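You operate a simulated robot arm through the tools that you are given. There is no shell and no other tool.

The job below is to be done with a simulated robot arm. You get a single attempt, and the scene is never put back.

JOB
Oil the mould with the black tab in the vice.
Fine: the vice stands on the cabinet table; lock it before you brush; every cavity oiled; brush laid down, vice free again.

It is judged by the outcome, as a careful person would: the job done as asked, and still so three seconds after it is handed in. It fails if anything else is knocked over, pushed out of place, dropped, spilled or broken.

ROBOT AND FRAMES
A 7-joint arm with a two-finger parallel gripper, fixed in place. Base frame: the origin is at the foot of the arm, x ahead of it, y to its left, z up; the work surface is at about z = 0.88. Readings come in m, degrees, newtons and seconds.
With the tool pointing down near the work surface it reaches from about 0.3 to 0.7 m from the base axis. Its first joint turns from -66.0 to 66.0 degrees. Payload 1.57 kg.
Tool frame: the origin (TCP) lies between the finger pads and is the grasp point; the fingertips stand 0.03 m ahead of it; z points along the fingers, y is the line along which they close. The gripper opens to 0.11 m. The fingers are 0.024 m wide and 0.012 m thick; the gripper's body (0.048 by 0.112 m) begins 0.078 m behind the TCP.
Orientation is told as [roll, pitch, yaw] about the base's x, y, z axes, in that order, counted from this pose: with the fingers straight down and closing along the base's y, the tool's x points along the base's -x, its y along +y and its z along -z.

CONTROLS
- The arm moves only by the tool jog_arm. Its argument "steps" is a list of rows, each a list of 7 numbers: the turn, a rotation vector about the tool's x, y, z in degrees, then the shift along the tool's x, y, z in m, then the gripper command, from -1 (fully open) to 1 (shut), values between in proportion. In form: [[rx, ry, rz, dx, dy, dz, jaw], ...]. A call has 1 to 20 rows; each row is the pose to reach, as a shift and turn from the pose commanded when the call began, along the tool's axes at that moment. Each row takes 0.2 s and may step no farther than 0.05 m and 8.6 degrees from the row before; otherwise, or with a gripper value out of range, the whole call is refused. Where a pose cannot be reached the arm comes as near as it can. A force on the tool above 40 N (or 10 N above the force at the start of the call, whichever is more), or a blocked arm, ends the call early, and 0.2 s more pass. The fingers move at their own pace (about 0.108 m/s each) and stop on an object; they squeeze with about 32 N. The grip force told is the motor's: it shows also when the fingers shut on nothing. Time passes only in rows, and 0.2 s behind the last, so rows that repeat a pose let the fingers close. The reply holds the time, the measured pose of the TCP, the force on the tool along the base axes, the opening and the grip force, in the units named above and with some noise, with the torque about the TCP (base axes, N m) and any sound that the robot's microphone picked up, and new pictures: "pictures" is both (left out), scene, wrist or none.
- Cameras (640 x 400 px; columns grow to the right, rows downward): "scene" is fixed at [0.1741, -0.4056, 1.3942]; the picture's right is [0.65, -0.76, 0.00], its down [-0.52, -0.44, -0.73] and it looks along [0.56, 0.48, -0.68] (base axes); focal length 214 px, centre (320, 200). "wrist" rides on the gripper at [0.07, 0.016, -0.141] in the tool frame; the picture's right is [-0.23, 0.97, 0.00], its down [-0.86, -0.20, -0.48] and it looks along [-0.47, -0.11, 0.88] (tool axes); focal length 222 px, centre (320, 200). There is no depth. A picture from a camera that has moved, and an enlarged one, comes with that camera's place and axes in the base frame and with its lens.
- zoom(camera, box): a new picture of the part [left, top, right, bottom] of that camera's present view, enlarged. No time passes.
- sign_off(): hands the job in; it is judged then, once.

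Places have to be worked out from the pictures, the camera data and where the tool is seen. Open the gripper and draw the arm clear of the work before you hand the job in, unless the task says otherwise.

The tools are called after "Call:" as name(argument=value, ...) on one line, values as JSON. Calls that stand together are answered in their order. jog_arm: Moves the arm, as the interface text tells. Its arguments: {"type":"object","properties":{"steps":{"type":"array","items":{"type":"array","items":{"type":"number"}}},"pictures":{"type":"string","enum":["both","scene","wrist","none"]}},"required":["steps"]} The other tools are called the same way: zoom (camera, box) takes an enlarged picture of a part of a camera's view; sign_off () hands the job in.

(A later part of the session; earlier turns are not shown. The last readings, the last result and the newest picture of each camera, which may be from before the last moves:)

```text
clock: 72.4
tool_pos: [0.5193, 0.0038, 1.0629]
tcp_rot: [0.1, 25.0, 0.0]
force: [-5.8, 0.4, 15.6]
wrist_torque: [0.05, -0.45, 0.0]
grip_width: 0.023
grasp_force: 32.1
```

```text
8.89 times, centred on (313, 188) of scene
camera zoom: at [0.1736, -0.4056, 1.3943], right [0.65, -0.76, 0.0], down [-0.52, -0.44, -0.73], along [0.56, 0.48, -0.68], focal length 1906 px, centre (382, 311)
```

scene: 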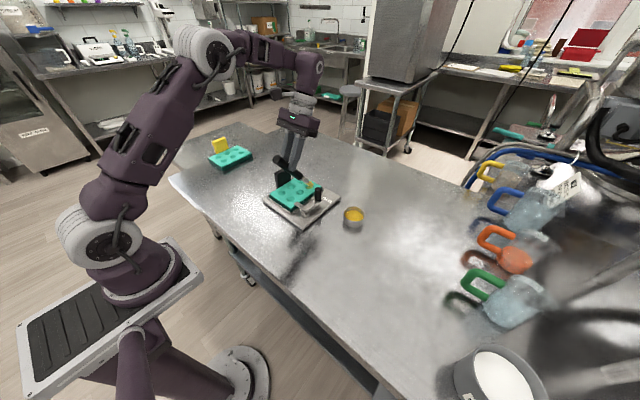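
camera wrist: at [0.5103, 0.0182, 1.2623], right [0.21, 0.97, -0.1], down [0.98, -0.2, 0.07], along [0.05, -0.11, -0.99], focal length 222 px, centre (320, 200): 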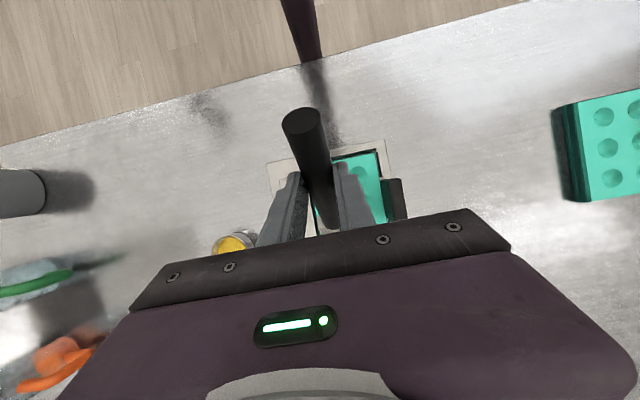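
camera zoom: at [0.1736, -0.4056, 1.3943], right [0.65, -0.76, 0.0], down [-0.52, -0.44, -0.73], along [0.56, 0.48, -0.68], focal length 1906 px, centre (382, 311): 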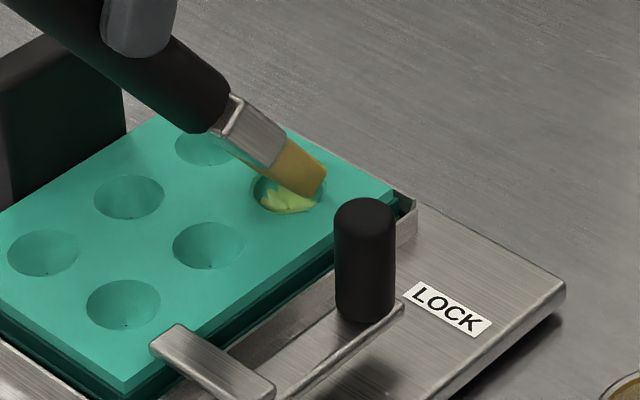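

Oil now shows in the cavity, so firm contact of about 15 N does it. I'll make a few small strokes to spread it, then lift and look.

Call:
jog_arm(steps=[[0, 0, 0, 0.0018, 0, 0.0008, 1], [0, 0, 0, 0.0036, 0, 0.0017, 1], [0, 0, 0, 0.0018, 0.003, 0.0008, 1], [0, 0, 0, 0, 0, 0, 1], [0, 0, 0, 0.0018, -0.003, 0.0008, 1], [0, 0, 0, 0, 0, 0, 1]], pictures="none")

Call:
jog_arm(steps=[[0, 0, 0, 0.0042, 0, -0.0091, 1], [0, 0, 0, 0.0085, 0, -0.0181, 1], [0, 0, 0, 0.0106, 0, -0.0227, 1], [0, 0, 0, 0.0106, 0, -0.0227, 1]], pictures="scene")

Call:
zoom(camera="scene", box=[285, 165, 341, 210])

```text
clock: 73.8
tool_pos: [0.5193, 0.003, 1.0612]
tcp_rot: [0.0, 25.0, 0.1]
force: [0.1, 0.2, -0.7]
wrist_torque: [-0.02, 0.03, 0.01]
grip_width: 0.0228
grasp_force: 32.4
```

```text
clock: 74.8
tool_pos: [0.52, 0.0022, 1.0868]
tcp_rot: [0.1, 25.0, 0.0]
force: [0.9, -0.4, -0.6]
wrist_torque: [0.02, 0.04, -0.02]
grip_width: 0.0229
grasp_force: 32.3
```

scene: 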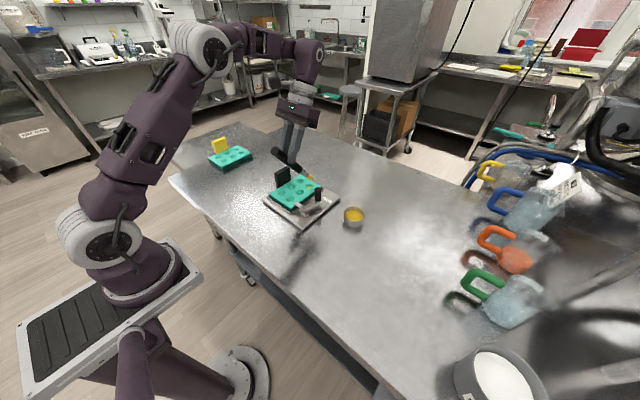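

```text
8.89 times, centred on (313, 188) of scene
camera zoom: at [0.1741, -0.4056, 1.3942], right [0.65, -0.76, 0.0], down [-0.52, -0.44, -0.73], along [0.56, 0.48, -0.68], focal length 1906 px, centre (382, 311)
```

zoom: 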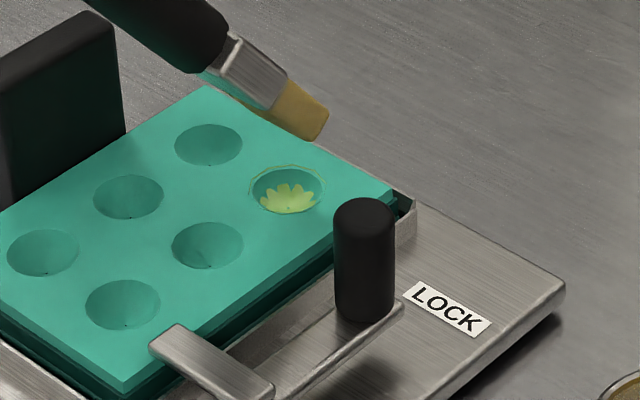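

The first cavity now clearly holds oil. I'll move to the next one in the row, middle right at x≈0.549, and press the same way.

Call:
jog_arm(steps=[[0, 0, 0, 0.02, 0, 0.0093, 1], [0, 0, 0, 0.0405, 0, 0.0189, 1], [0, 0, 0, 0.0354, 0, 0.0298, 1], [0, 0, 0, 0.0308, 0, 0.0397, 1], [0, 0, 0, 0.0308, 0, 0.0397, 1]], pictures="scene")

Call:
zoom(camera="scene", box=[275, 165, 331, 210])

```text
clock: 76.0
tool_pos: [0.4741, 0.0023, 1.0638]
tcp_rot: [0.0, 25.0, 0.0]
force: [1.0, 0.2, -0.3]
wrist_torque: [-0.03, 0.02, 0.02]
grip_width: 0.023
grasp_force: 31.8
```

scene: 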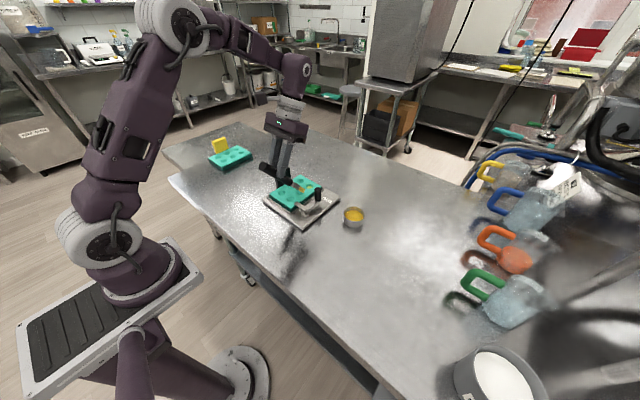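

```text
8.89 times, centred on (303, 188) of scene
camera zoom: at [0.1741, -0.4056, 1.3942], right [0.65, -0.76, 0.0], down [-0.52, -0.44, -0.73], along [0.56, 0.48, -0.68], focal length 1906 px, centre (471, 311)
```

zoom: 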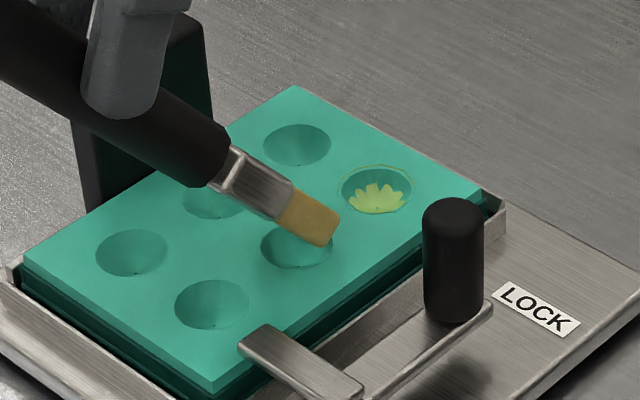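

The tip is right over the middle-right cavity but slightly short of where it worked before. I'll shift +5 mm in x and lower gently until firm contact.

Call:
jog_arm(steps=[[0, 0, 0, -0.0045, 0, -0.0021, 1], [0, 0, 0, -0.0058, 0, 0.0006, 1], [0, 0, 0, -0.0066, 0, 0.0024, 1]], pictures="none")

Call:
jog_arm(steps=[[0, 0, 0, -0.0006, 0, 0.0014, 1], [0, 0, 0, -0.0008, 0, 0.0018, 1]], pictures="scene")

Call:
zoom(camera="scene", box=[275, 165, 331, 210])

```text
clock: 76.8
tool_pos: [0.4782, 0.0024, 1.0598]
tcp_rot: [0.0, 25.1, 0.0]
force: [-9.0, 1.3, 17.8]
wrist_torque: [0.04, -0.26, 0.02]
grip_width: 0.0231
grasp_force: 32.2
```

```text
clock: 77.4
tool_pos: [0.4786, 0.0018, 1.0571]
tcp_rot: [0.0, 24.9, -0.1]
force: [-12.7, 1.1, 20.7]
wrist_torque: [0.03, 0.22, 0.03]
grip_width: 0.023
grasp_force: 32.2
```

scene: 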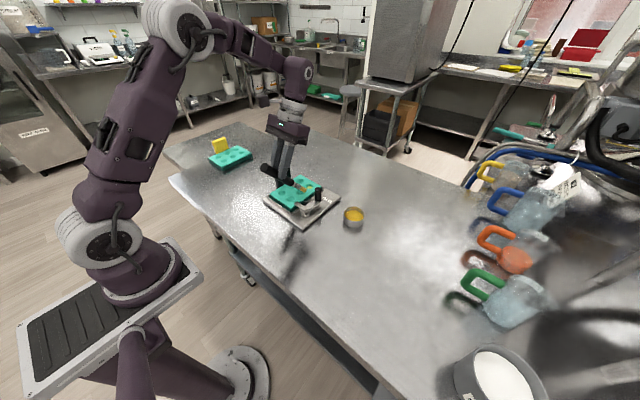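

```text
8.89 times, centred on (303, 188) of scene
camera zoom: at [0.1734, -0.4056, 1.3943], right [0.65, -0.76, 0.0], down [-0.52, -0.44, -0.73], along [0.56, 0.48, -0.68], focal length 1906 px, centre (471, 311)
```

zoom: 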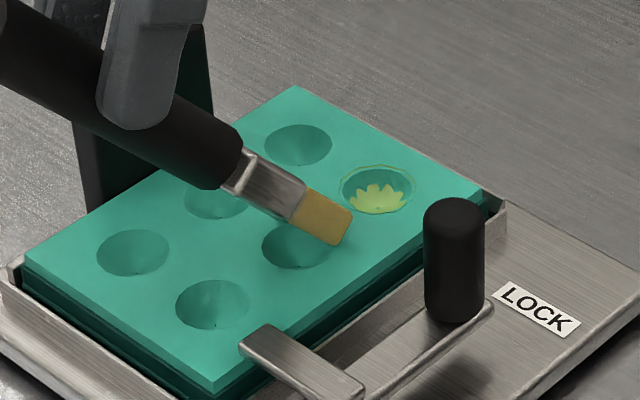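

That press was about 2 mm off in y, so the bristle edge landed on the rim and the brush rotated up in the grip. I'll lift and check the brush angle.

Call:
jog_arm(steps=[[0, 0, 0, 0.0042, 0, -0.0091, 1], [0, 0, 0, 0.0085, 0, -0.0181, 1], [0, 0, 0, 0.0169, 0, -0.0362, 1], [0, 0, 0, 0.0169, 0, -0.0362, 1]], pictures="both")

Call:
zoom(camera="scene", box=[255, 140, 335, 210])

```text
clock: 78.4
tool_pos: [0.4789, 0.0029, 1.096]
tcp_rot: [0.0, 25.0, -0.1]
force: [-0.3, 0.0, -0.1]
wrist_torque: [0.01, -0.02, 0.03]
grip_width: 0.0229
grasp_force: 31.5
camera wrist: at [0.4743, 0.0193, 1.2554], right [0.21, 0.97, -0.1], down [0.98, -0.2, 0.07], along [0.05, -0.11, -0.99], focal length 222 px, centre (320, 200)
```

scene: 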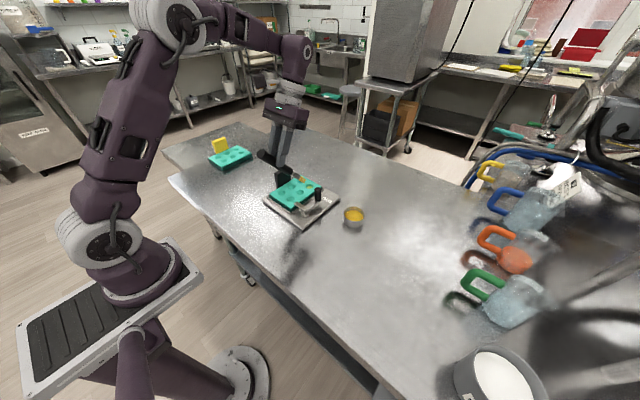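
wrist: 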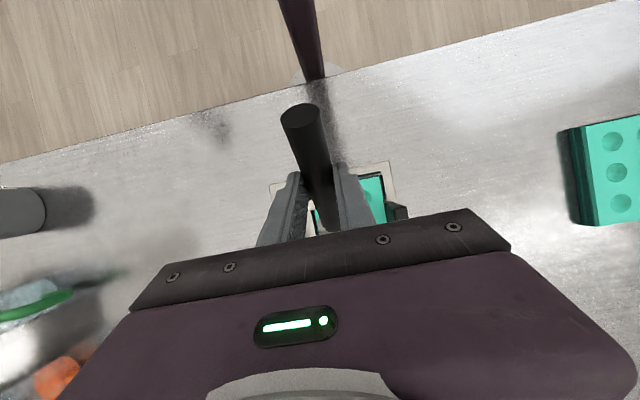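

```text
5.71 times, centred on (295, 175) of scene
camera zoom: at [0.1741, -0.4056, 1.3942], right [0.65, -0.76, 0.0], down [-0.52, -0.44, -0.73], along [0.56, 0.48, -0.68], focal length 1226 px, centre (463, 343)
```

zoom: 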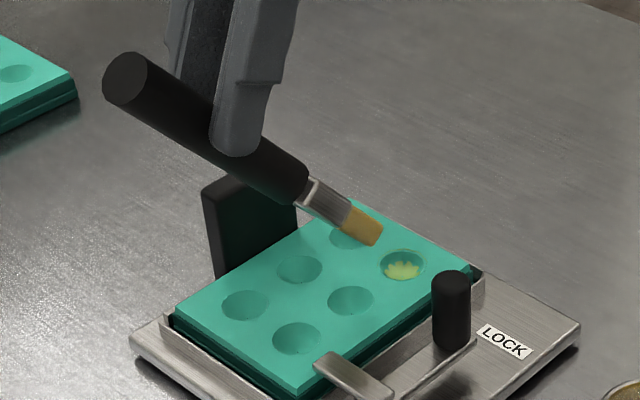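

I'll inspect the middle-right cavity closely for any partial oil from that press.

Call:
zoom(camera="scene", box=[284, 178, 334, 213])

Call:
zoom(camera="scene", box=[300, 170, 326, 190])

```text
11.43 times, centred on (309, 196) of scene
camera zoom: at [0.1741, -0.4056, 1.3942], right [0.65, -0.76, 0.0], down [-0.52, -0.44, -0.73], along [0.56, 0.48, -0.68], focal length 2451 px, centre (446, 251)
```

zoom: 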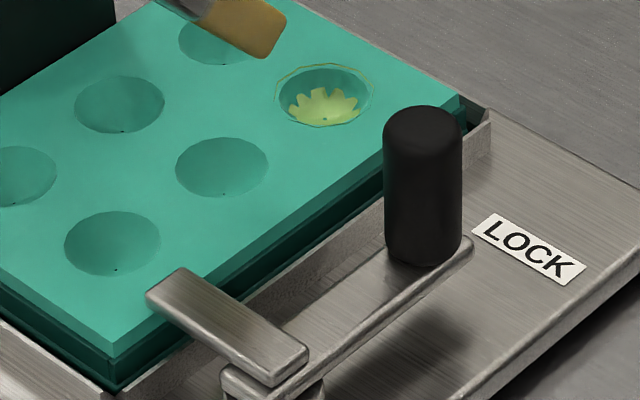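

```text
16.00 times, centred on (313, 180) of scene
camera zoom: at [0.1741, -0.4056, 1.3942], right [0.65, -0.76, 0.0], down [-0.52, -0.44, -0.73], along [0.56, 0.48, -0.68], focal length 3432 px, centre (432, 520)
```

zoom: 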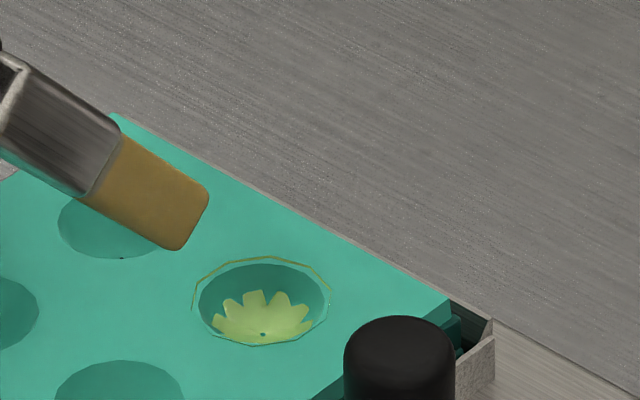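

The oil appears as a distinct film once a cavity is done, and the middle-right one has none yet. I'll steepen the brush by 8° to make up for the slip and hover over that cavity with better alignment.

Call:
jog_arm(steps=[[0, 4, 0, -0.01, 0, -0.002, 1], [0, 8, 0, -0.0197, 0, 0.0, 1], [0, 8, 0, -0.0197, 0, 0.003, 1], [0, 8, 0, -0.0197, 0, 0.003, 1]], pictures="scene")

Call:
zoom(camera="scene", box=[275, 155, 331, 200])

```text
clock: 79.4
tool_pos: [0.4953, 0.0024, 1.0859]
tcp_rot: [0.1, 33.0, 0.0]
force: [-0.9, 0.1, -0.5]
wrist_torque: [0.0, 0.02, 0.02]
grip_width: 0.0232
grasp_force: 32.0
```

scene: 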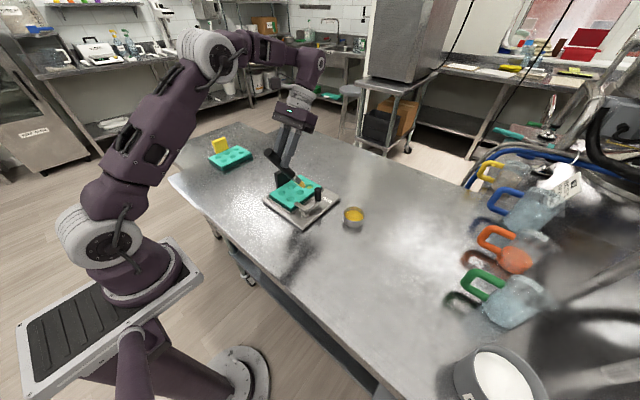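

```text
8.89 times, centred on (303, 178) of scene
camera zoom: at [0.1741, -0.4056, 1.3942], right [0.65, -0.76, 0.0], down [-0.52, -0.44, -0.73], along [0.56, 0.48, -0.68], focal length 1906 px, centre (471, 400)
```

zoom: 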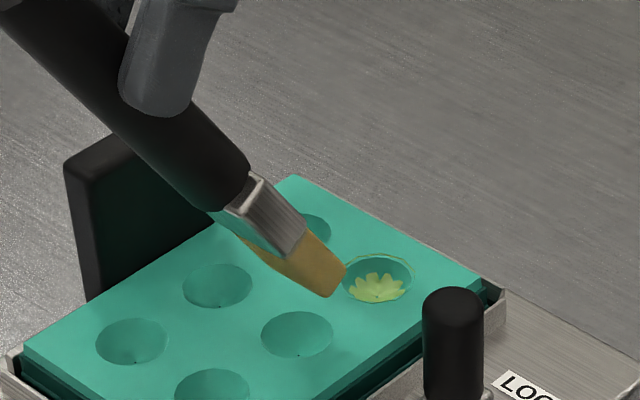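

The alignment looks good. I'll lower 18 mm to just above the surface, then press in small steps.

Call:
jog_arm(steps=[[0, 0, 0, -0.0044, 0, 0.0067, 1], [0, 0, 0, -0.0082, 0, 0.0126, 1], [0, 0, 0, -0.0098, 0, 0.0151, 1]], pictures="none")

Call:
jog_arm(steps=[[0, 0, 0, -0.0005, 0, 0.0008, 1], [0, 0, 0, -0.0011, 0, 0.0017, 1]], pictures="scene")

Call:
zoom(camera="scene", box=[275, 155, 331, 200])

```text
clock: 80.2
tool_pos: [0.4962, 0.0034, 1.0678]
tcp_rot: [-0.1, 32.9, 0.0]
force: [-0.1, -0.3, -0.9]
wrist_torque: [0.0, 0.0, -0.02]
grip_width: 0.023
grasp_force: 32.0
```

```text
clock: 80.8
tool_pos: [0.4963, 0.0025, 1.0665]
tcp_rot: [0.1, 32.9, -0.1]
force: [0.0, 0.3, 4.4]
wrist_torque: [0.03, -0.34, 0.01]
grip_width: 0.023
grasp_force: 32.0
```

scene: 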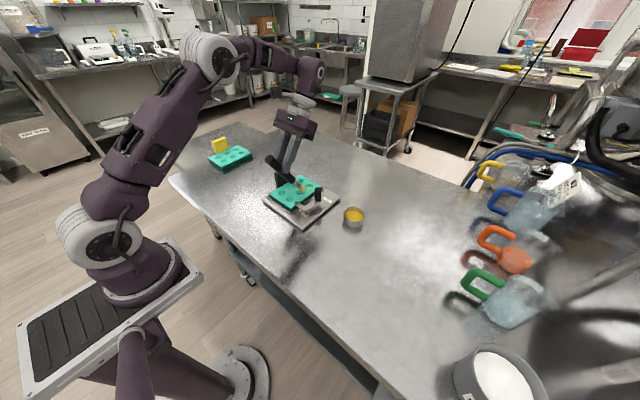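

```text
8.89 times, centred on (303, 178) of scene
camera zoom: at [0.174, -0.4056, 1.3943], right [0.65, -0.76, 0.0], down [-0.52, -0.44, -0.73], along [0.56, 0.48, -0.68], focal length 1906 px, centre (471, 400)
```

zoom: 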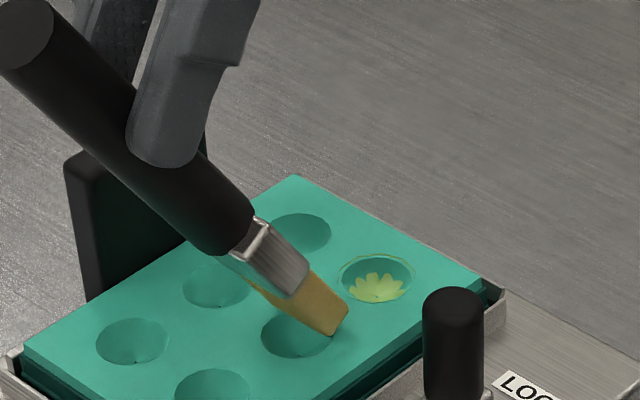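

Light contact (4 N) but no oil yet. I'll stroke −4 mm in x with slight extra pressure and look again.

Call:
jog_arm(steps=[[0, 0, 0, 0.0008, 0, 0.0016, 1], [0, 0, 0, 0.002, 0, 0.0027, 1], [0, 0, 0, 0.0028, 0, 0.003, 1]], pictures="scene")

Call:
zoom(camera="scene", box=[275, 155, 331, 200])

```text
clock: 81.6
tool_pos: [0.4921, 0.0029, 1.0644]
tcp_rot: [0.0, 33.0, -0.1]
force: [2.2, -0.3, 2.9]
wrist_torque: [-0.01, -0.39, 0.0]
grip_width: 0.023
grasp_force: 31.7
```

scene: 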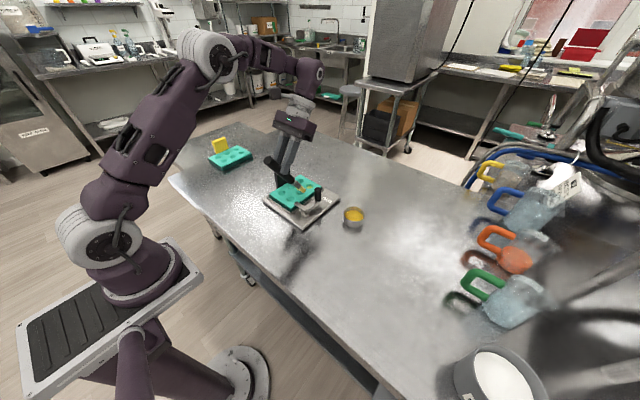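

```text
8.89 times, centred on (303, 178) of scene
camera zoom: at [0.1741, -0.4056, 1.3942], right [0.65, -0.76, 0.0], down [-0.52, -0.44, -0.73], along [0.56, 0.48, -0.68], focal length 1906 px, centre (471, 400)
```

zoom: 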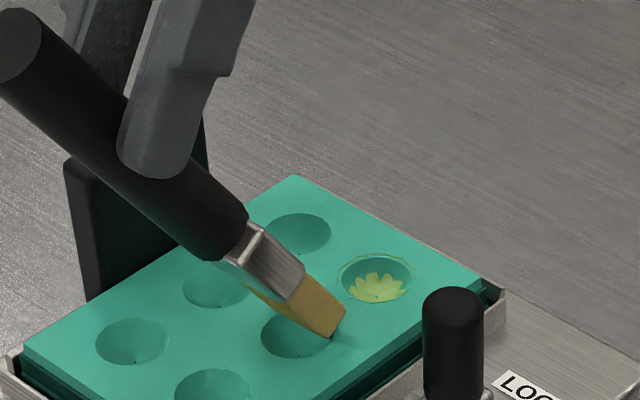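

Call:
jog_arm(steps=[[0, 0, 0, -0.0005, 0, 0.0008, 1], [0, 0, 0, -0.0011, 0, 0.0017, 1]], pictures="scene")

Call:
zoom(camera="scene", box=[275, 155, 331, 200])

```text
clock: 82.2
tool_pos: [0.4909, 0.0023, 1.0634]
tcp_rot: [0.0, 33.1, 0.0]
force: [-6.2, -0.2, 17.9]
wrist_torque: [0.01, -0.26, -0.01]
grip_width: 0.0232
grasp_force: 31.8
```

scene: 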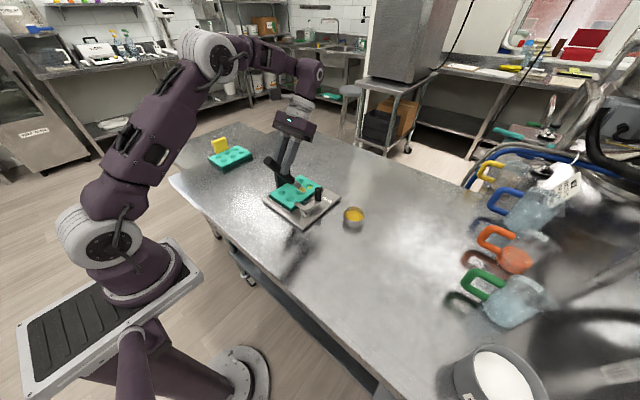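

```text
8.89 times, centred on (303, 178) of scene
camera zoom: at [0.1736, -0.4056, 1.3943], right [0.65, -0.76, 0.0], down [-0.52, -0.44, -0.73], along [0.56, 0.48, -0.68], focal length 1906 px, centre (471, 400)
```

zoom: 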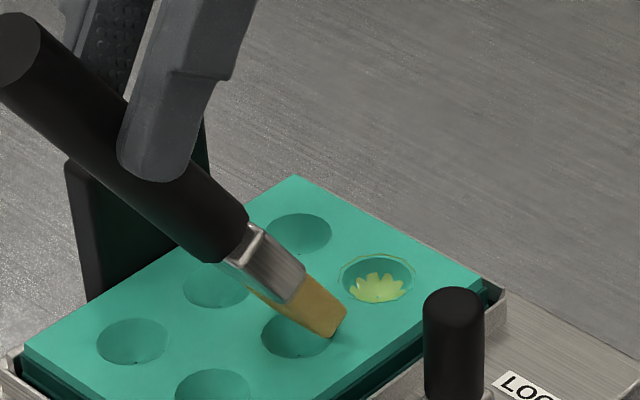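

Still no oil at 18 N. Compared with the successful spot, the tip sits 1–2 mm too far toward +x. I'll lift slightly, shift −5 mm in x, and press again.

Call:
jog_arm(steps=[[0, 0, 0, 0.0022, 0, -0.0034, 1], [0, 0, 0, 0.0064, 0, -0.0007, 1], [0, 0, 0, 0.0053, 0, 0.001, 1], [0, 0, 0, 0.0042, 0, 0.0027, 1]], pictures="none")

Call:
jog_arm(steps=[[0, 0, 0, -0.0005, 0, 0.0008, 1], [0, 0, 0, -0.0008, 0, 0.0013, 1]], pictures="scene")

Call:
zoom(camera="scene", box=[275, 155, 331, 200])

```text
clock: 83.2
tool_pos: [0.4868, 0.0032, 1.0631]
tcp_rot: [0.0, 32.9, 0.0]
force: [-1.1, -0.2, 13.2]
wrist_torque: [0.08, -0.6, 0.01]
grip_width: 0.0234
grasp_force: 32.4
```

```text
clock: 83.8
tool_pos: [0.4858, 0.0039, 1.0615]
tcp_rot: [0.0, 33.1, -0.1]
force: [-8.8, 0.2, 19.8]
wrist_torque: [0.02, 0.02, 0.02]
grip_width: 0.0232
grasp_force: 31.6
```

scene: 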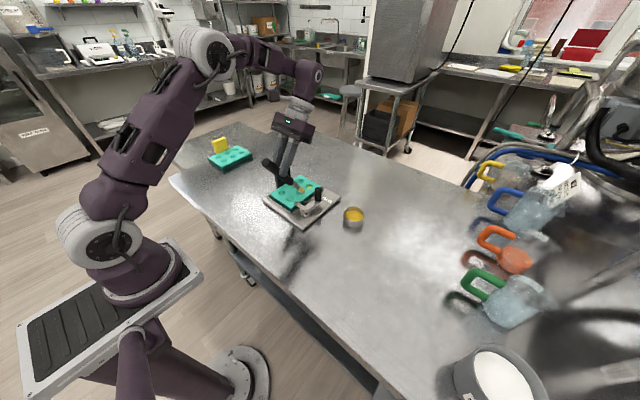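

```text
8.89 times, centred on (303, 178) of scene
camera zoom: at [0.1735, -0.4056, 1.3943], right [0.65, -0.76, 0.0], down [-0.52, -0.44, -0.73], along [0.56, 0.48, -0.68], focal length 1906 px, centre (471, 400)
```

zoom: 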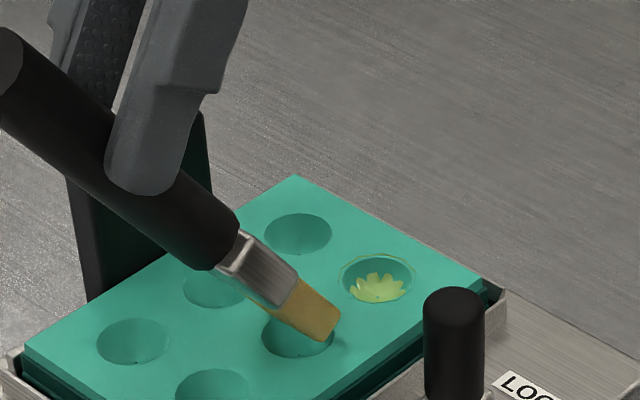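

The brush is rotating in the grip under pressure and is now too flat to get its tip into the cavity. I'll lay the brush back on the table and re-grip it with a steeper in-hand angle. First I'll lift clear and measure it.

Call:
jog_arm(steps=[[0, 0, 0, 0.0054, 0, -0.0084, 1], [0, 0, 0, 0.0163, 0, -0.0252, 1], [0, 0, 0, 0.0272, 0, -0.0419, 1], [0, 0, 0, 0.0272, 0, -0.0419, 1]], pictures="scene")

Call:
zoom(camera="scene", box=[250, 130, 340, 210])

```text
clock: 84.8
tool_pos: [0.487, 0.0028, 1.1102]
tcp_rot: [0.0, 33.0, 0.0]
force: [-0.1, 0.6, -0.7]
wrist_torque: [-0.04, 0.02, 0.02]
grip_width: 0.0229
grasp_force: 31.9
```

scene: 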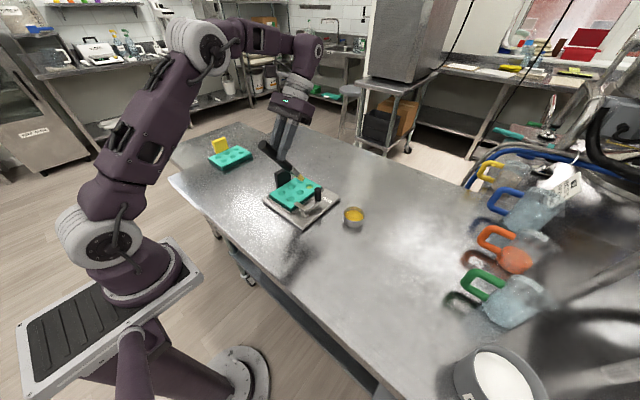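

```text
5.00 times, centred on (295, 170) of scene
camera zoom: at [0.1741, -0.4056, 1.3942], right [0.65, -0.76, 0.0], down [-0.52, -0.44, -0.73], along [0.56, 0.48, -0.68], focal length 1072 px, centre (445, 350)
```

zoom: 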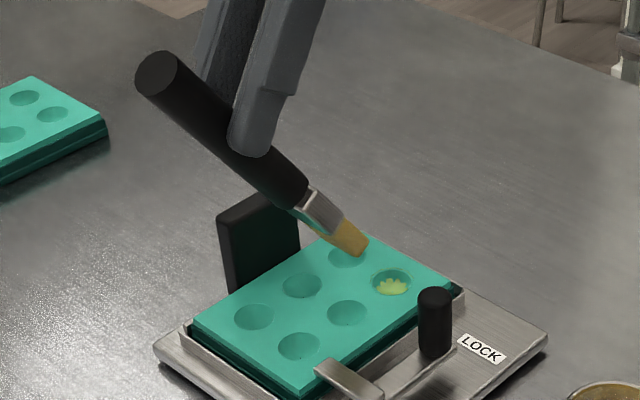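

The brush is at about 22° in hand (55° overall). I'll retreat upright, then turn to lay it back on the table for the re-grip.

Call:
jog_arm(steps=[[0, -5.5, 0, 0.014, -0.01, 0.0, 1], [0, -11, 0, 0.028, -0.02, 0.0102, 1], [0, -16.5, 0, 0.042, -0.03, 0.0153, 1], [0, -22, 0, 0.056, -0.04, 0.0204, 1], [0, -27.5, 0, 0.07, -0.05, 0.0255, 1], [0, -33, 0, 0.0839, -0.06, 0.0306, 1], [0, -33, 0, 0.0839, -0.06, 0.0306, 1]], pictures="none")

Call:
jog_arm(steps=[[0, 0, -7.5, 0.003, -0.004, 0, 1], [0, 0, -15, 0.005, -0.008, 0, 1], [0, 0, -22.5, 0.008, -0.012, 0, 1], [0, 0, -30, 0.01, -0.016, 0, 1], [0, 0, -37.5, 0.013, -0.02, 0, 1], [0, 0, -45, 0.015, -0.024, 0, 1], [0, 0, -52.5, 0.018, -0.028, 0, 1], [0, 0, -60, 0.02, -0.032, 0, 1], [0, 0, -67.5, 0.023, -0.035, 0, 1], [0, 0, -75, 0.025, -0.038, 0, 1], [0, 0, -82.5, 0.028, -0.041, 0, 1], [0, 0, -90, 0.03, -0.043, 0, 1], [0, 0, -90, 0.03, -0.043, 0, 1]], pictures="both")

Call:
zoom(camera="scene", box=[220, 130, 340, 240])

```text
clock: 86.4
tool_pos: [0.3991, -0.0572, 1.1308]
tcp_rot: [0.0, -0.1, 0.0]
force: [0.6, -0.1, -1.1]
wrist_torque: [-0.01, 0.03, 0.01]
grip_width: 0.0227
grasp_force: 31.9
```

```text
clock: 89.2
tool_pos: [0.3698, -0.1006, 1.1296]
tcp_rot: [0.0, 0.0, 90.2]
force: [-0.1, -0.4, 0.0]
wrist_torque: [-0.04, -0.02, -0.04]
grip_width: 0.0228
grasp_force: 32.5
camera wrist: at [0.3522, -0.17, 1.273], right [-0.97, 0.23, 0.0], down [0.2, 0.86, 0.48], along [0.11, 0.47, -0.88], focal length 222 px, centre (320, 200)
```

scene: 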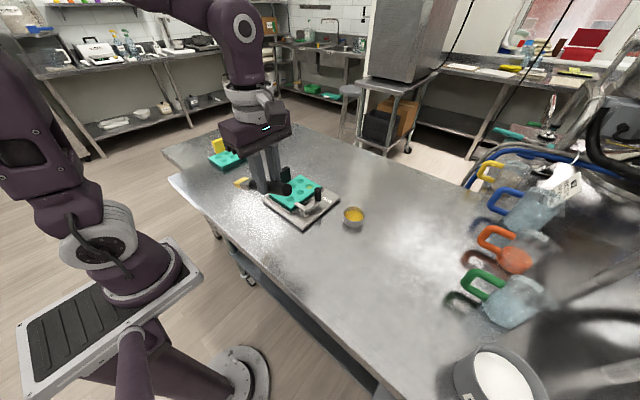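
wrist: 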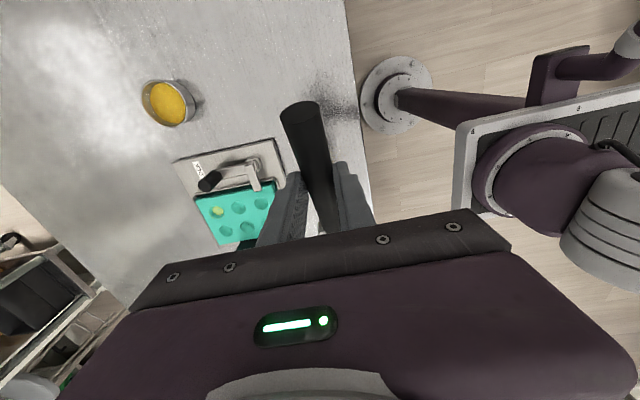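

```text
3.64 times, centred on (280, 185) of scene
camera zoom: at [0.1741, -0.4056, 1.3942], right [0.65, -0.76, 0.0], down [-0.52, -0.44, -0.73], along [0.56, 0.48, -0.68], focal length 780 px, centre (466, 254)
```

zoom: 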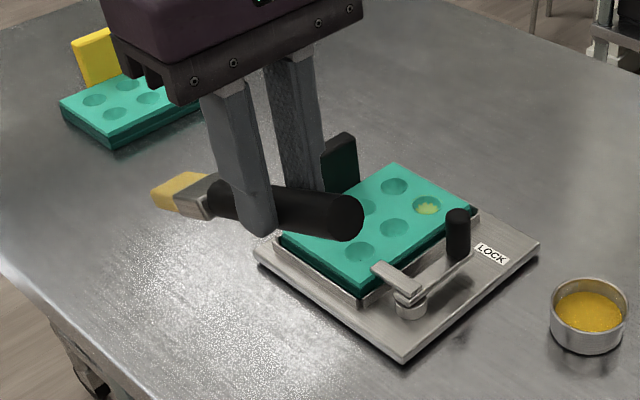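

I'll tilt −22° so the brush is horizontal and lower it to about 1 cm above the table at its original spot.

Call:
jog_arm(steps=[[0, -5, 0, -0.002, 0, 0.03, 1], [0, -11, 0, -0.004, 0, 0.065, 1], [0, -17, 0, -0.006, 0, 0.105, 1], [0, -22, 0, -0.008, 0, 0.145, 1], [0, -22, 0, -0.0106, 0, 0.175, 1], [0, -22, 0, -0.0106, 0, 0.195, 1], [0, -22, 0, -0.0106, 0, 0.195, 1]], pictures="both")

Call:
zoom(camera="scene", box=[220, 190, 320, 270])

```text
clock: 90.8
tool_pos: [0.3696, -0.0907, 0.9349]
tcp_rot: [0.0, -22.0, 89.9]
force: [0.3, -0.4, -1.0]
wrist_torque: [-0.03, -0.01, 0.0]
grip_width: 0.0229
grasp_force: 32.1
camera wrist: at [0.3518, -0.2073, 1.0416], right [-0.97, 0.21, 0.08], down [0.2, 0.61, 0.76], along [0.11, 0.76, -0.64], focal length 222 px, centre (320, 200)
```

scene: 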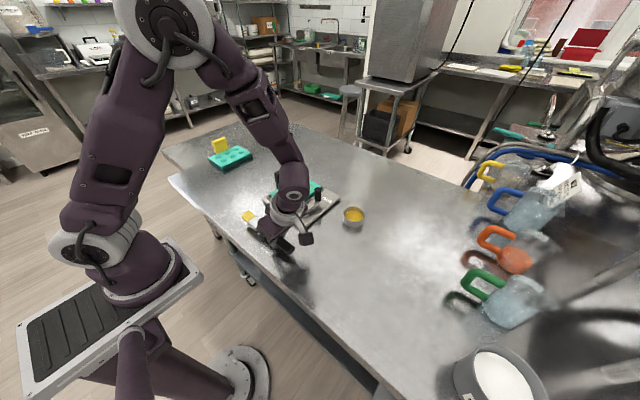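
wrist: 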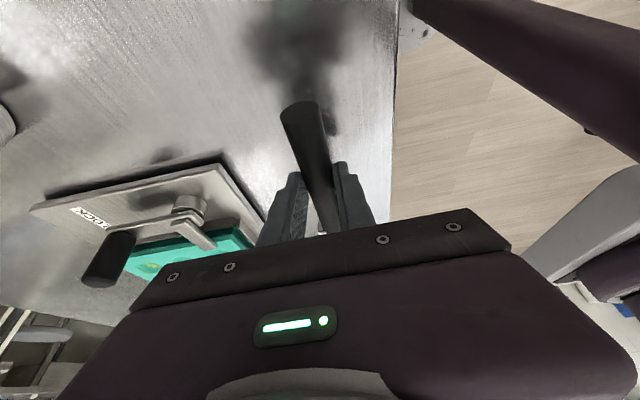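

```text
5.00 times, centred on (270, 230) of scene
camera zoom: at [0.1741, -0.4056, 1.3942], right [0.65, -0.76, 0.0], down [-0.52, -0.44, -0.73], along [0.56, 0.48, -0.68], focal length 1072 px, centre (570, 50)
```

zoom: 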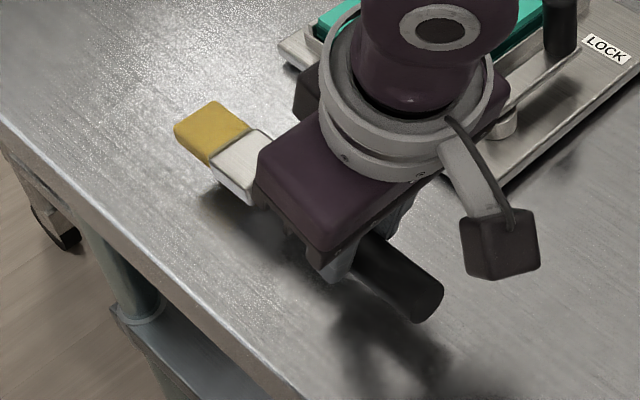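

The brush is hovering level over the table. I'll lower gently until it touches.

Call:
jog_arm(steps=[[0, 0, 0, 0.0019, 0, 0.0046, 1], [0, 0, 0, 0.0037, 0, 0.0093, 1], [0, 0, 0, 0.0049, 0, 0.0121, 1], [0, 0, 0, 0.0056, 0, 0.0139, 1]], pictures="none")

```text
clock: 91.8
tool_pos: [0.3699, -0.0886, 0.9205]
tcp_rot: [0.1, -21.9, 90.1]
force: [0.0, -0.8, -1.4]
wrist_torque: [-0.02, -0.01, 0.02]
grip_width: 0.0232
grasp_force: 31.5
```

Call:
jog_arm(steps=[[0, 0, 0, 0.0004, 0, 0.0009, 1], [0, 0, 0, 0.0007, 0, 0.0019, 1], [0, 0, 0, 0.0011, 0, 0.0028, 1]], pictures="both")

Call:
zoom(camera="scene", box=[220, 190, 320, 270])

```text
clock: 92.6
tool_pos: [0.3703, -0.0904, 0.918]
tcp_rot: [0.0, -21.9, 90.0]
force: [-0.1, -0.2, 0.2]
wrist_torque: [-0.06, -0.01, -0.02]
grip_width: 0.0229
grasp_force: 32.1
camera wrist: at [0.3524, -0.2073, 1.0243], right [-0.97, 0.21, 0.09], down [0.2, 0.61, 0.76], along [0.11, 0.76, -0.64], focal length 222 px, centre (320, 200)
```

scene: 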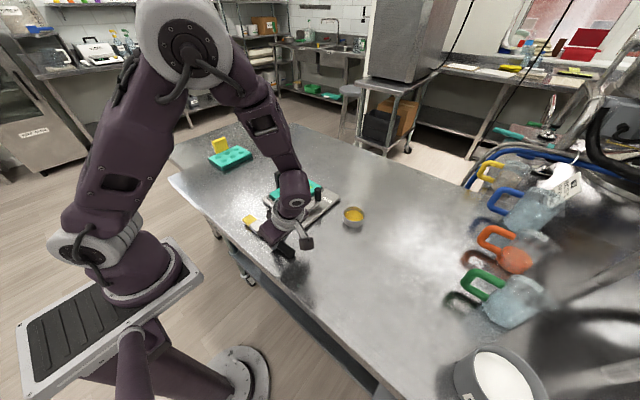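
wrist: 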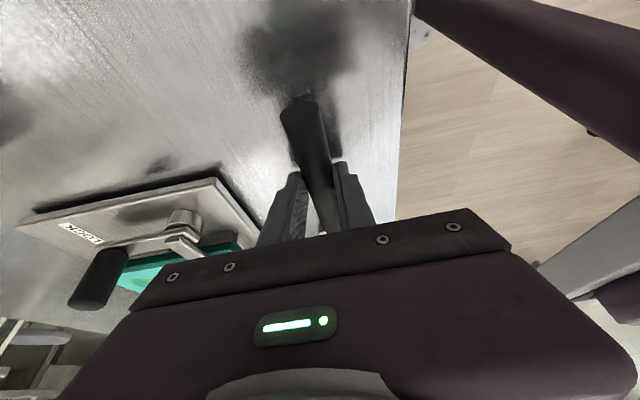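

```text
5.00 times, centred on (270, 230) of scene
camera zoom: at [0.1741, -0.4056, 1.3942], right [0.65, -0.76, 0.0], down [-0.52, -0.44, -0.73], along [0.56, 0.48, -0.68], focal length 1072 px, centre (570, 50)
```

zoom: 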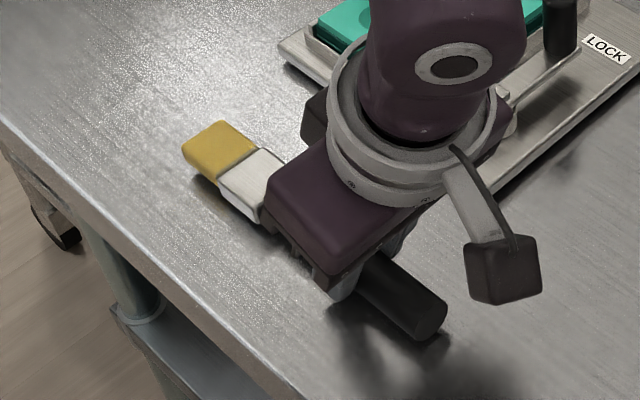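

Nearly touching. I'll go down one more millimetre and release gently.

Call:
jog_arm(steps=[[0, 0, 0, 0.0004, 0, 0.0009, 1], [0, 0, 0, 0.0004, 0, 0.0009, 1]], pictures="none")

```text
clock: 93.2
tool_pos: [0.3701, -0.0899, 0.917]
tcp_rot: [-0.1, -22.0, 90.0]
force: [0.5, -1.0, -0.3]
wrist_torque: [0.0, 0.0, -0.02]
grip_width: 0.0231
grasp_force: 32.7
```

Call:
jog_arm(steps=[[0, 0, 0, 0.0004, 0, 0.0009, 1], [0, 0, 0, 0.0007, 0, 0.0019, 1]], pictures="none")

```text
clock: 93.8
tool_pos: [0.37, -0.0891, 0.9146]
tcp_rot: [0.1, -22.0, 90.0]
force: [0.1, 0.2, 0.1]
wrist_torque: [0.03, -0.03, 0.0]
grip_width: 0.0229
grasp_force: 32.4
```

Call:
zoom(camera="scene", box=[235, 205, 315, 265])

Call:
zoom(camera="wrist", box=[240, 60, 400, 230])

```text
6.67 times, centred on (275, 235) of scene
camera zoom: at [0.1741, -0.4056, 1.3942], right [0.65, -0.76, 0.0], down [-0.52, -0.44, -0.73], along [0.56, 0.48, -0.68], focal length 1430 px, centre (620, -33)
```

zoom: 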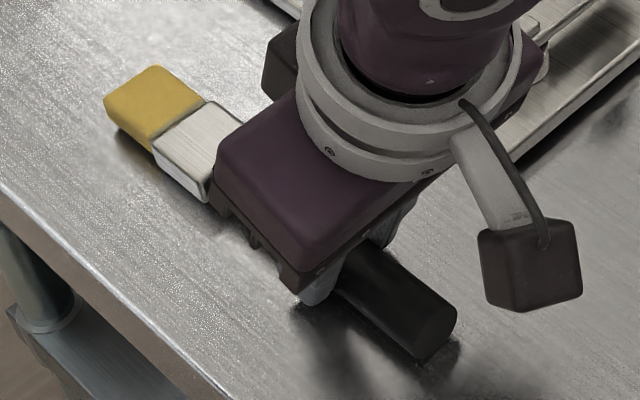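

```text
2.35 times, centred on (320, 145) of wrist
camera zoom: at [0.3525, -0.207, 1.0211], right [-0.97, 0.21, 0.08], down [0.2, 0.61, 0.76], along [0.11, 0.76, -0.64], focal length 523 px, centre (320, 329)
```

zoom: 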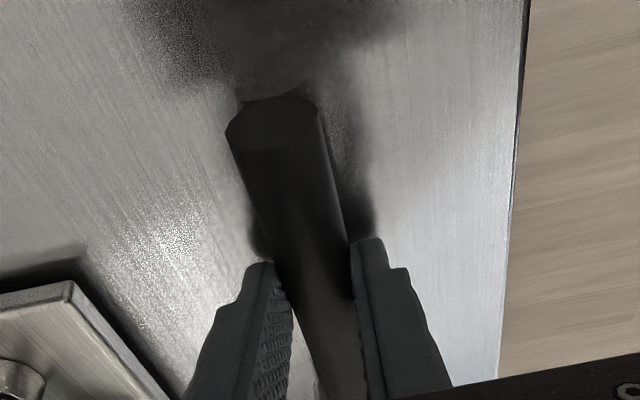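

Call:
jog_arm(steps=[[0, 0, 0, 0.0004, 0, 0.0009, 1], [0, 0, 0, 0.0005, 0, 0.0013, 1]], pictures="none")

```text
clock: 94.4
tool_pos: [0.3699, -0.0896, 0.9146]
tcp_rot: [-0.1, -22.0, 90.0]
force: [-0.1, -3.9, 25.0]
wrist_torque: [0.07, -0.01, -0.03]
grip_width: 0.023
grasp_force: 31.5
```

Contact with the table (25 N). I'll ease up slightly and open the fingers to set the brush down.

Call:
jog_arm(steps=[[0, 0, 0, -0.0003, 0, -0.0007, 1], [0, 0, 0, -0.0003, 0, -0.0007, 0.5], [0, 0, 0, -0.0003, 0, -0.0007, 0.2], [0, 0, 0, -0.0003, 0, -0.0007, 0.0], [0, 0, 0, -0.0003, 0, -0.0007, -0.1]], pictures="both")

Call:
zoom(camera="wrist", box=[220, 40, 420, 230])

```text
clock: 95.6
tool_pos: [0.3699, -0.0897, 0.9136]
tcp_rot: [0.0, -22.0, 90.0]
force: [-0.6, -0.3, -0.5]
wrist_torque: [0.01, -0.01, -0.02]
grip_width: 0.0603
grasp_force: 0.0
camera wrist: at [0.3523, -0.2069, 1.0203], right [-0.97, 0.21, 0.09], down [0.2, 0.61, 0.76], along [0.11, 0.76, -0.64], focal length 222 px, centre (320, 200)
```

scene: 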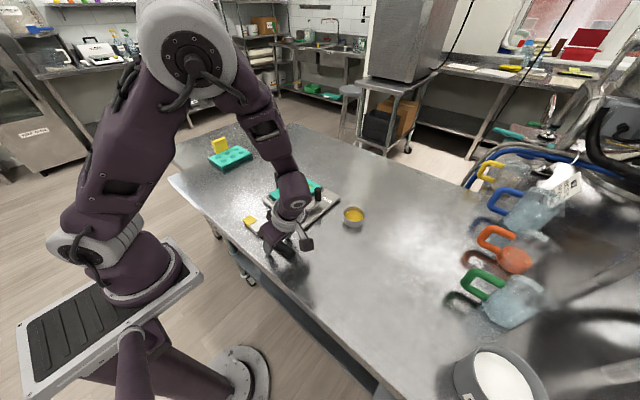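
wrist: 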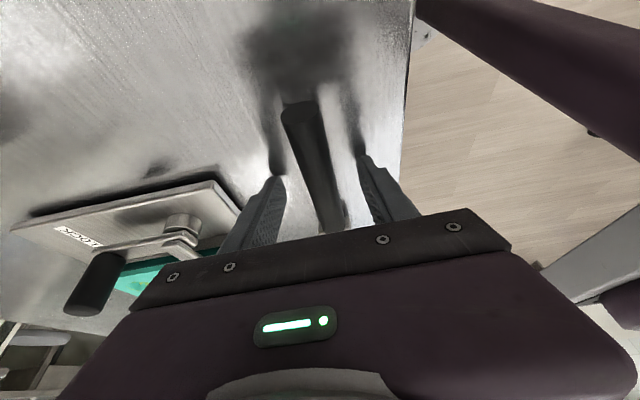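

```text
2.11 times, centred on (320, 135) of wrist
camera zoom: at [0.3523, -0.2069, 1.0203], right [-0.97, 0.21, 0.09], down [0.2, 0.61, 0.76], along [0.11, 0.76, -0.64], focal length 468 px, centre (320, 337)
```

zoom: 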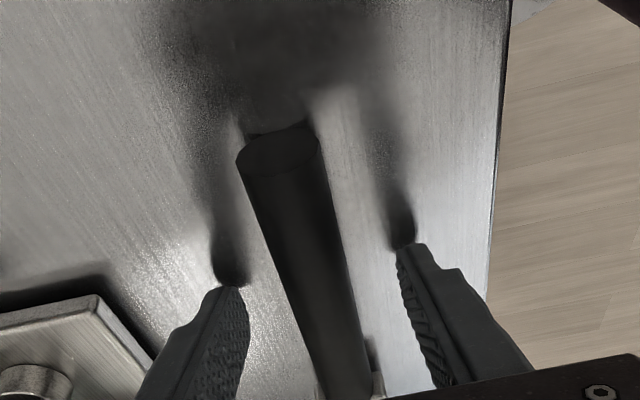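

The brush is down on the table. I'll re-grip it closer to the ferrule with the gripper leaned 50°, lifting and tilting first.

Call:
jog_arm(steps=[[0, -7, 0, -0.0168, 0, -0.0202, -0.1], [0, -14, 0, -0.0298, 0, -0.0257, -0.1], [0, -21, 0, -0.0369, 0, -0.0228, -0.1], [0, -28, 0, -0.0369, 0, -0.0228, -0.1], [0, -28, 0, -0.0369, 0, -0.0228, -0.1]], pictures="both")

Call:
zoom(camera="scene", box=[225, 190, 325, 270])

Call:
zoom(camera="wrist", box=[220, 40, 420, 230])

```text
clock: 96.8
tool_pos: [0.3689, -0.0644, 0.9489]
tcp_rot: [-0.1, -50.1, 90.0]
force: [-0.3, 0.4, -1.0]
wrist_torque: [0.0, -0.01, 0.0]
grip_width: 0.0603
grasp_force: 0.1
camera wrist: at [0.352, -0.2169, 0.9875], right [-0.97, 0.15, 0.17], down [0.2, 0.18, 0.96], along [0.11, 0.97, -0.21], focal length 222 px, centre (320, 200)
```

scene: 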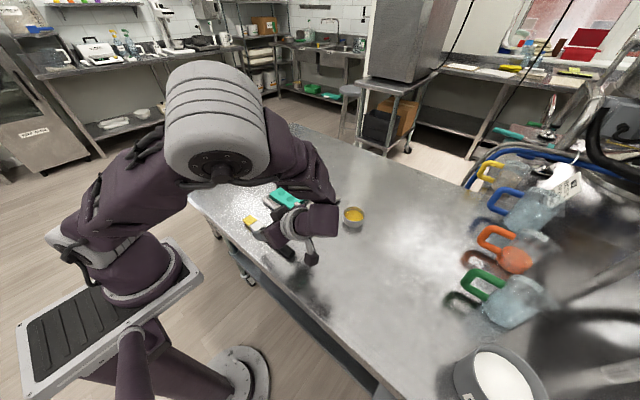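
wrist: 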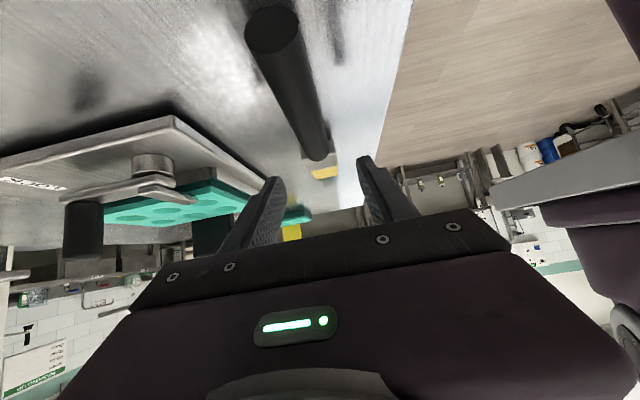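

```text
5.00 times, centred on (275, 230) of scene
camera zoom: at [0.1741, -0.4056, 1.3942], right [0.65, -0.76, 0.0], down [-0.52, -0.44, -0.73], along [0.56, 0.48, -0.68], focal length 1072 px, centre (545, 50)
```

zoom: 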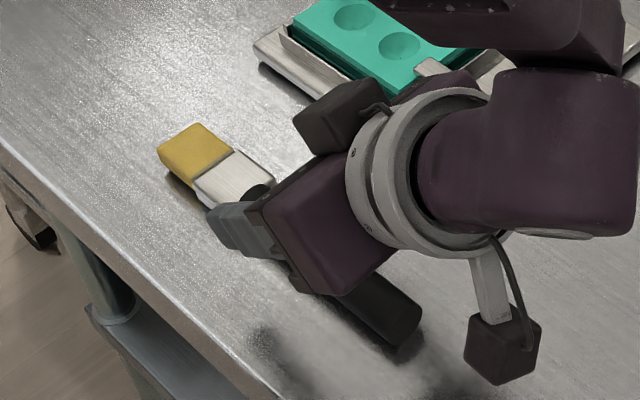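

```text
2.11 times, centred on (320, 135) of wrist
camera zoom: at [0.352, -0.2169, 0.9875], right [-0.97, 0.15, 0.17], down [0.2, 0.18, 0.96], along [0.11, 0.97, -0.21], focal length 468 px, centre (320, 337)
```

zoom: 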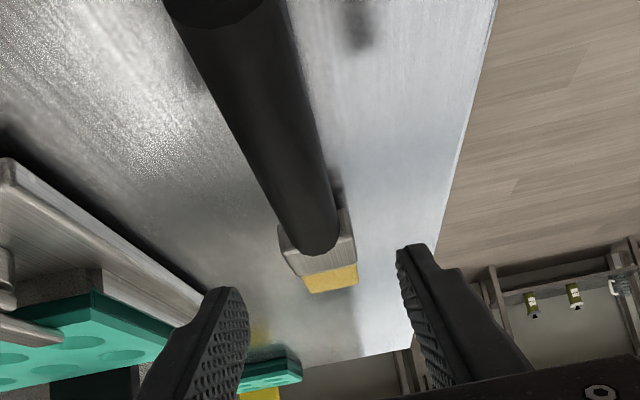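

The pose is reachable and the handle is between the fingers. I'll lower vertically to the handle.

Call:
jog_arm(steps=[[0, 0, 0, 0.0092, 0, 0.0077, -0.1], [0, 0, 0, 0.0184, 0, 0.0154, -0.1], [0, 0, 0, 0.0245, 0, 0.0206, -0.1], [0, 0, 0, 0.0268, 0, 0.0225, -0.1], [0, 0, 0, 0.0268, 0, 0.0225, -0.1]], pictures="both")

Call:
zoom(camera="scene", box=[225, 190, 345, 280])

Call:
zoom(camera="wrist", box=[220, 40, 420, 230])

```text
clock: 98.0
tool_pos: [0.3692, -0.0643, 0.9139]
tcp_rot: [0.0, -50.1, 90.1]
force: [0.1, -0.2, 0.2]
wrist_torque: [0.0, 0.0, 0.0]
grip_width: 0.0605
grasp_force: 0.1
camera wrist: at [0.3521, -0.2174, 0.9532], right [-0.97, 0.15, 0.17], down [0.2, 0.18, 0.96], along [0.11, 0.97, -0.21], focal length 222 px, centre (320, 200)
```

scene: 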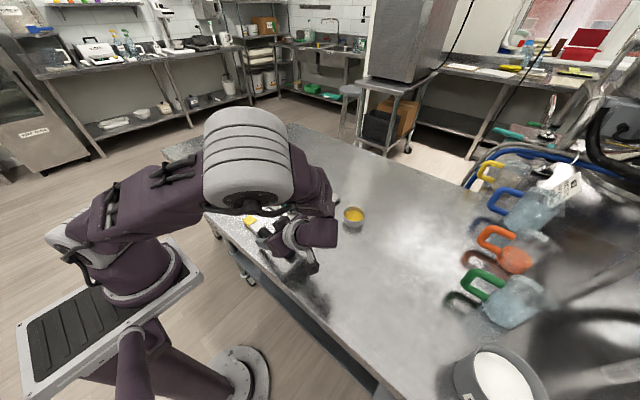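
wrist: 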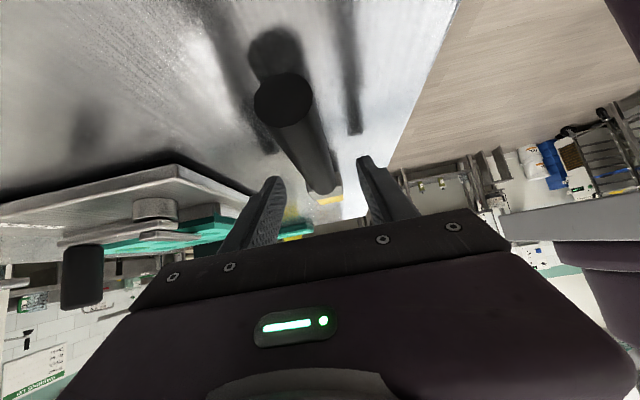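

```text
4.44 times, centred on (285, 235) of scene
camera zoom: at [0.1741, -0.4056, 1.3942], right [0.65, -0.76, 0.0], down [-0.52, -0.44, -0.73], along [0.56, 0.48, -0.68], focal length 953 px, centre (476, 44)
```

zoom: 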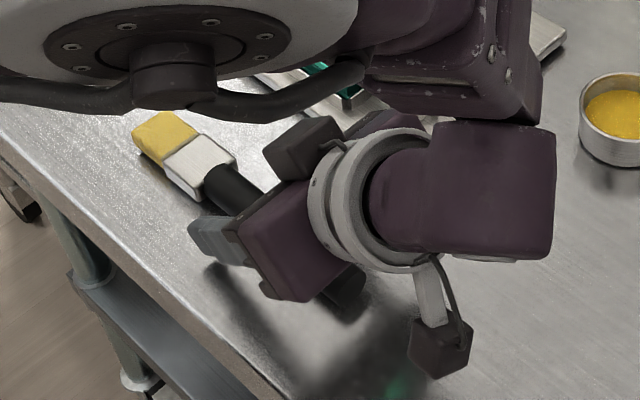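

```text
2.11 times, centred on (320, 135) of wrist
camera zoom: at [0.3521, -0.2174, 0.9532], right [-0.97, 0.15, 0.17], down [0.2, 0.18, 0.96], along [0.11, 0.97, -0.21], focal length 468 px, centre (320, 337)
```

zoom: 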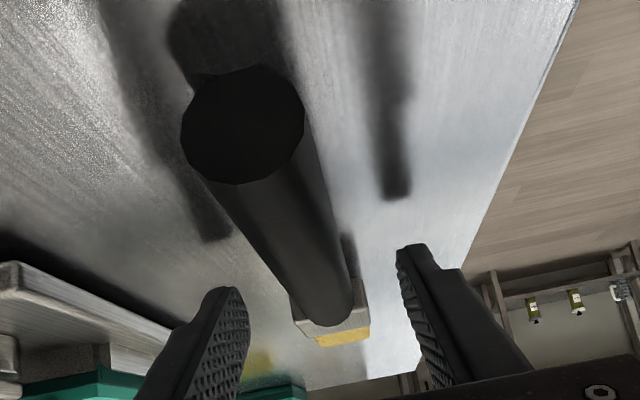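

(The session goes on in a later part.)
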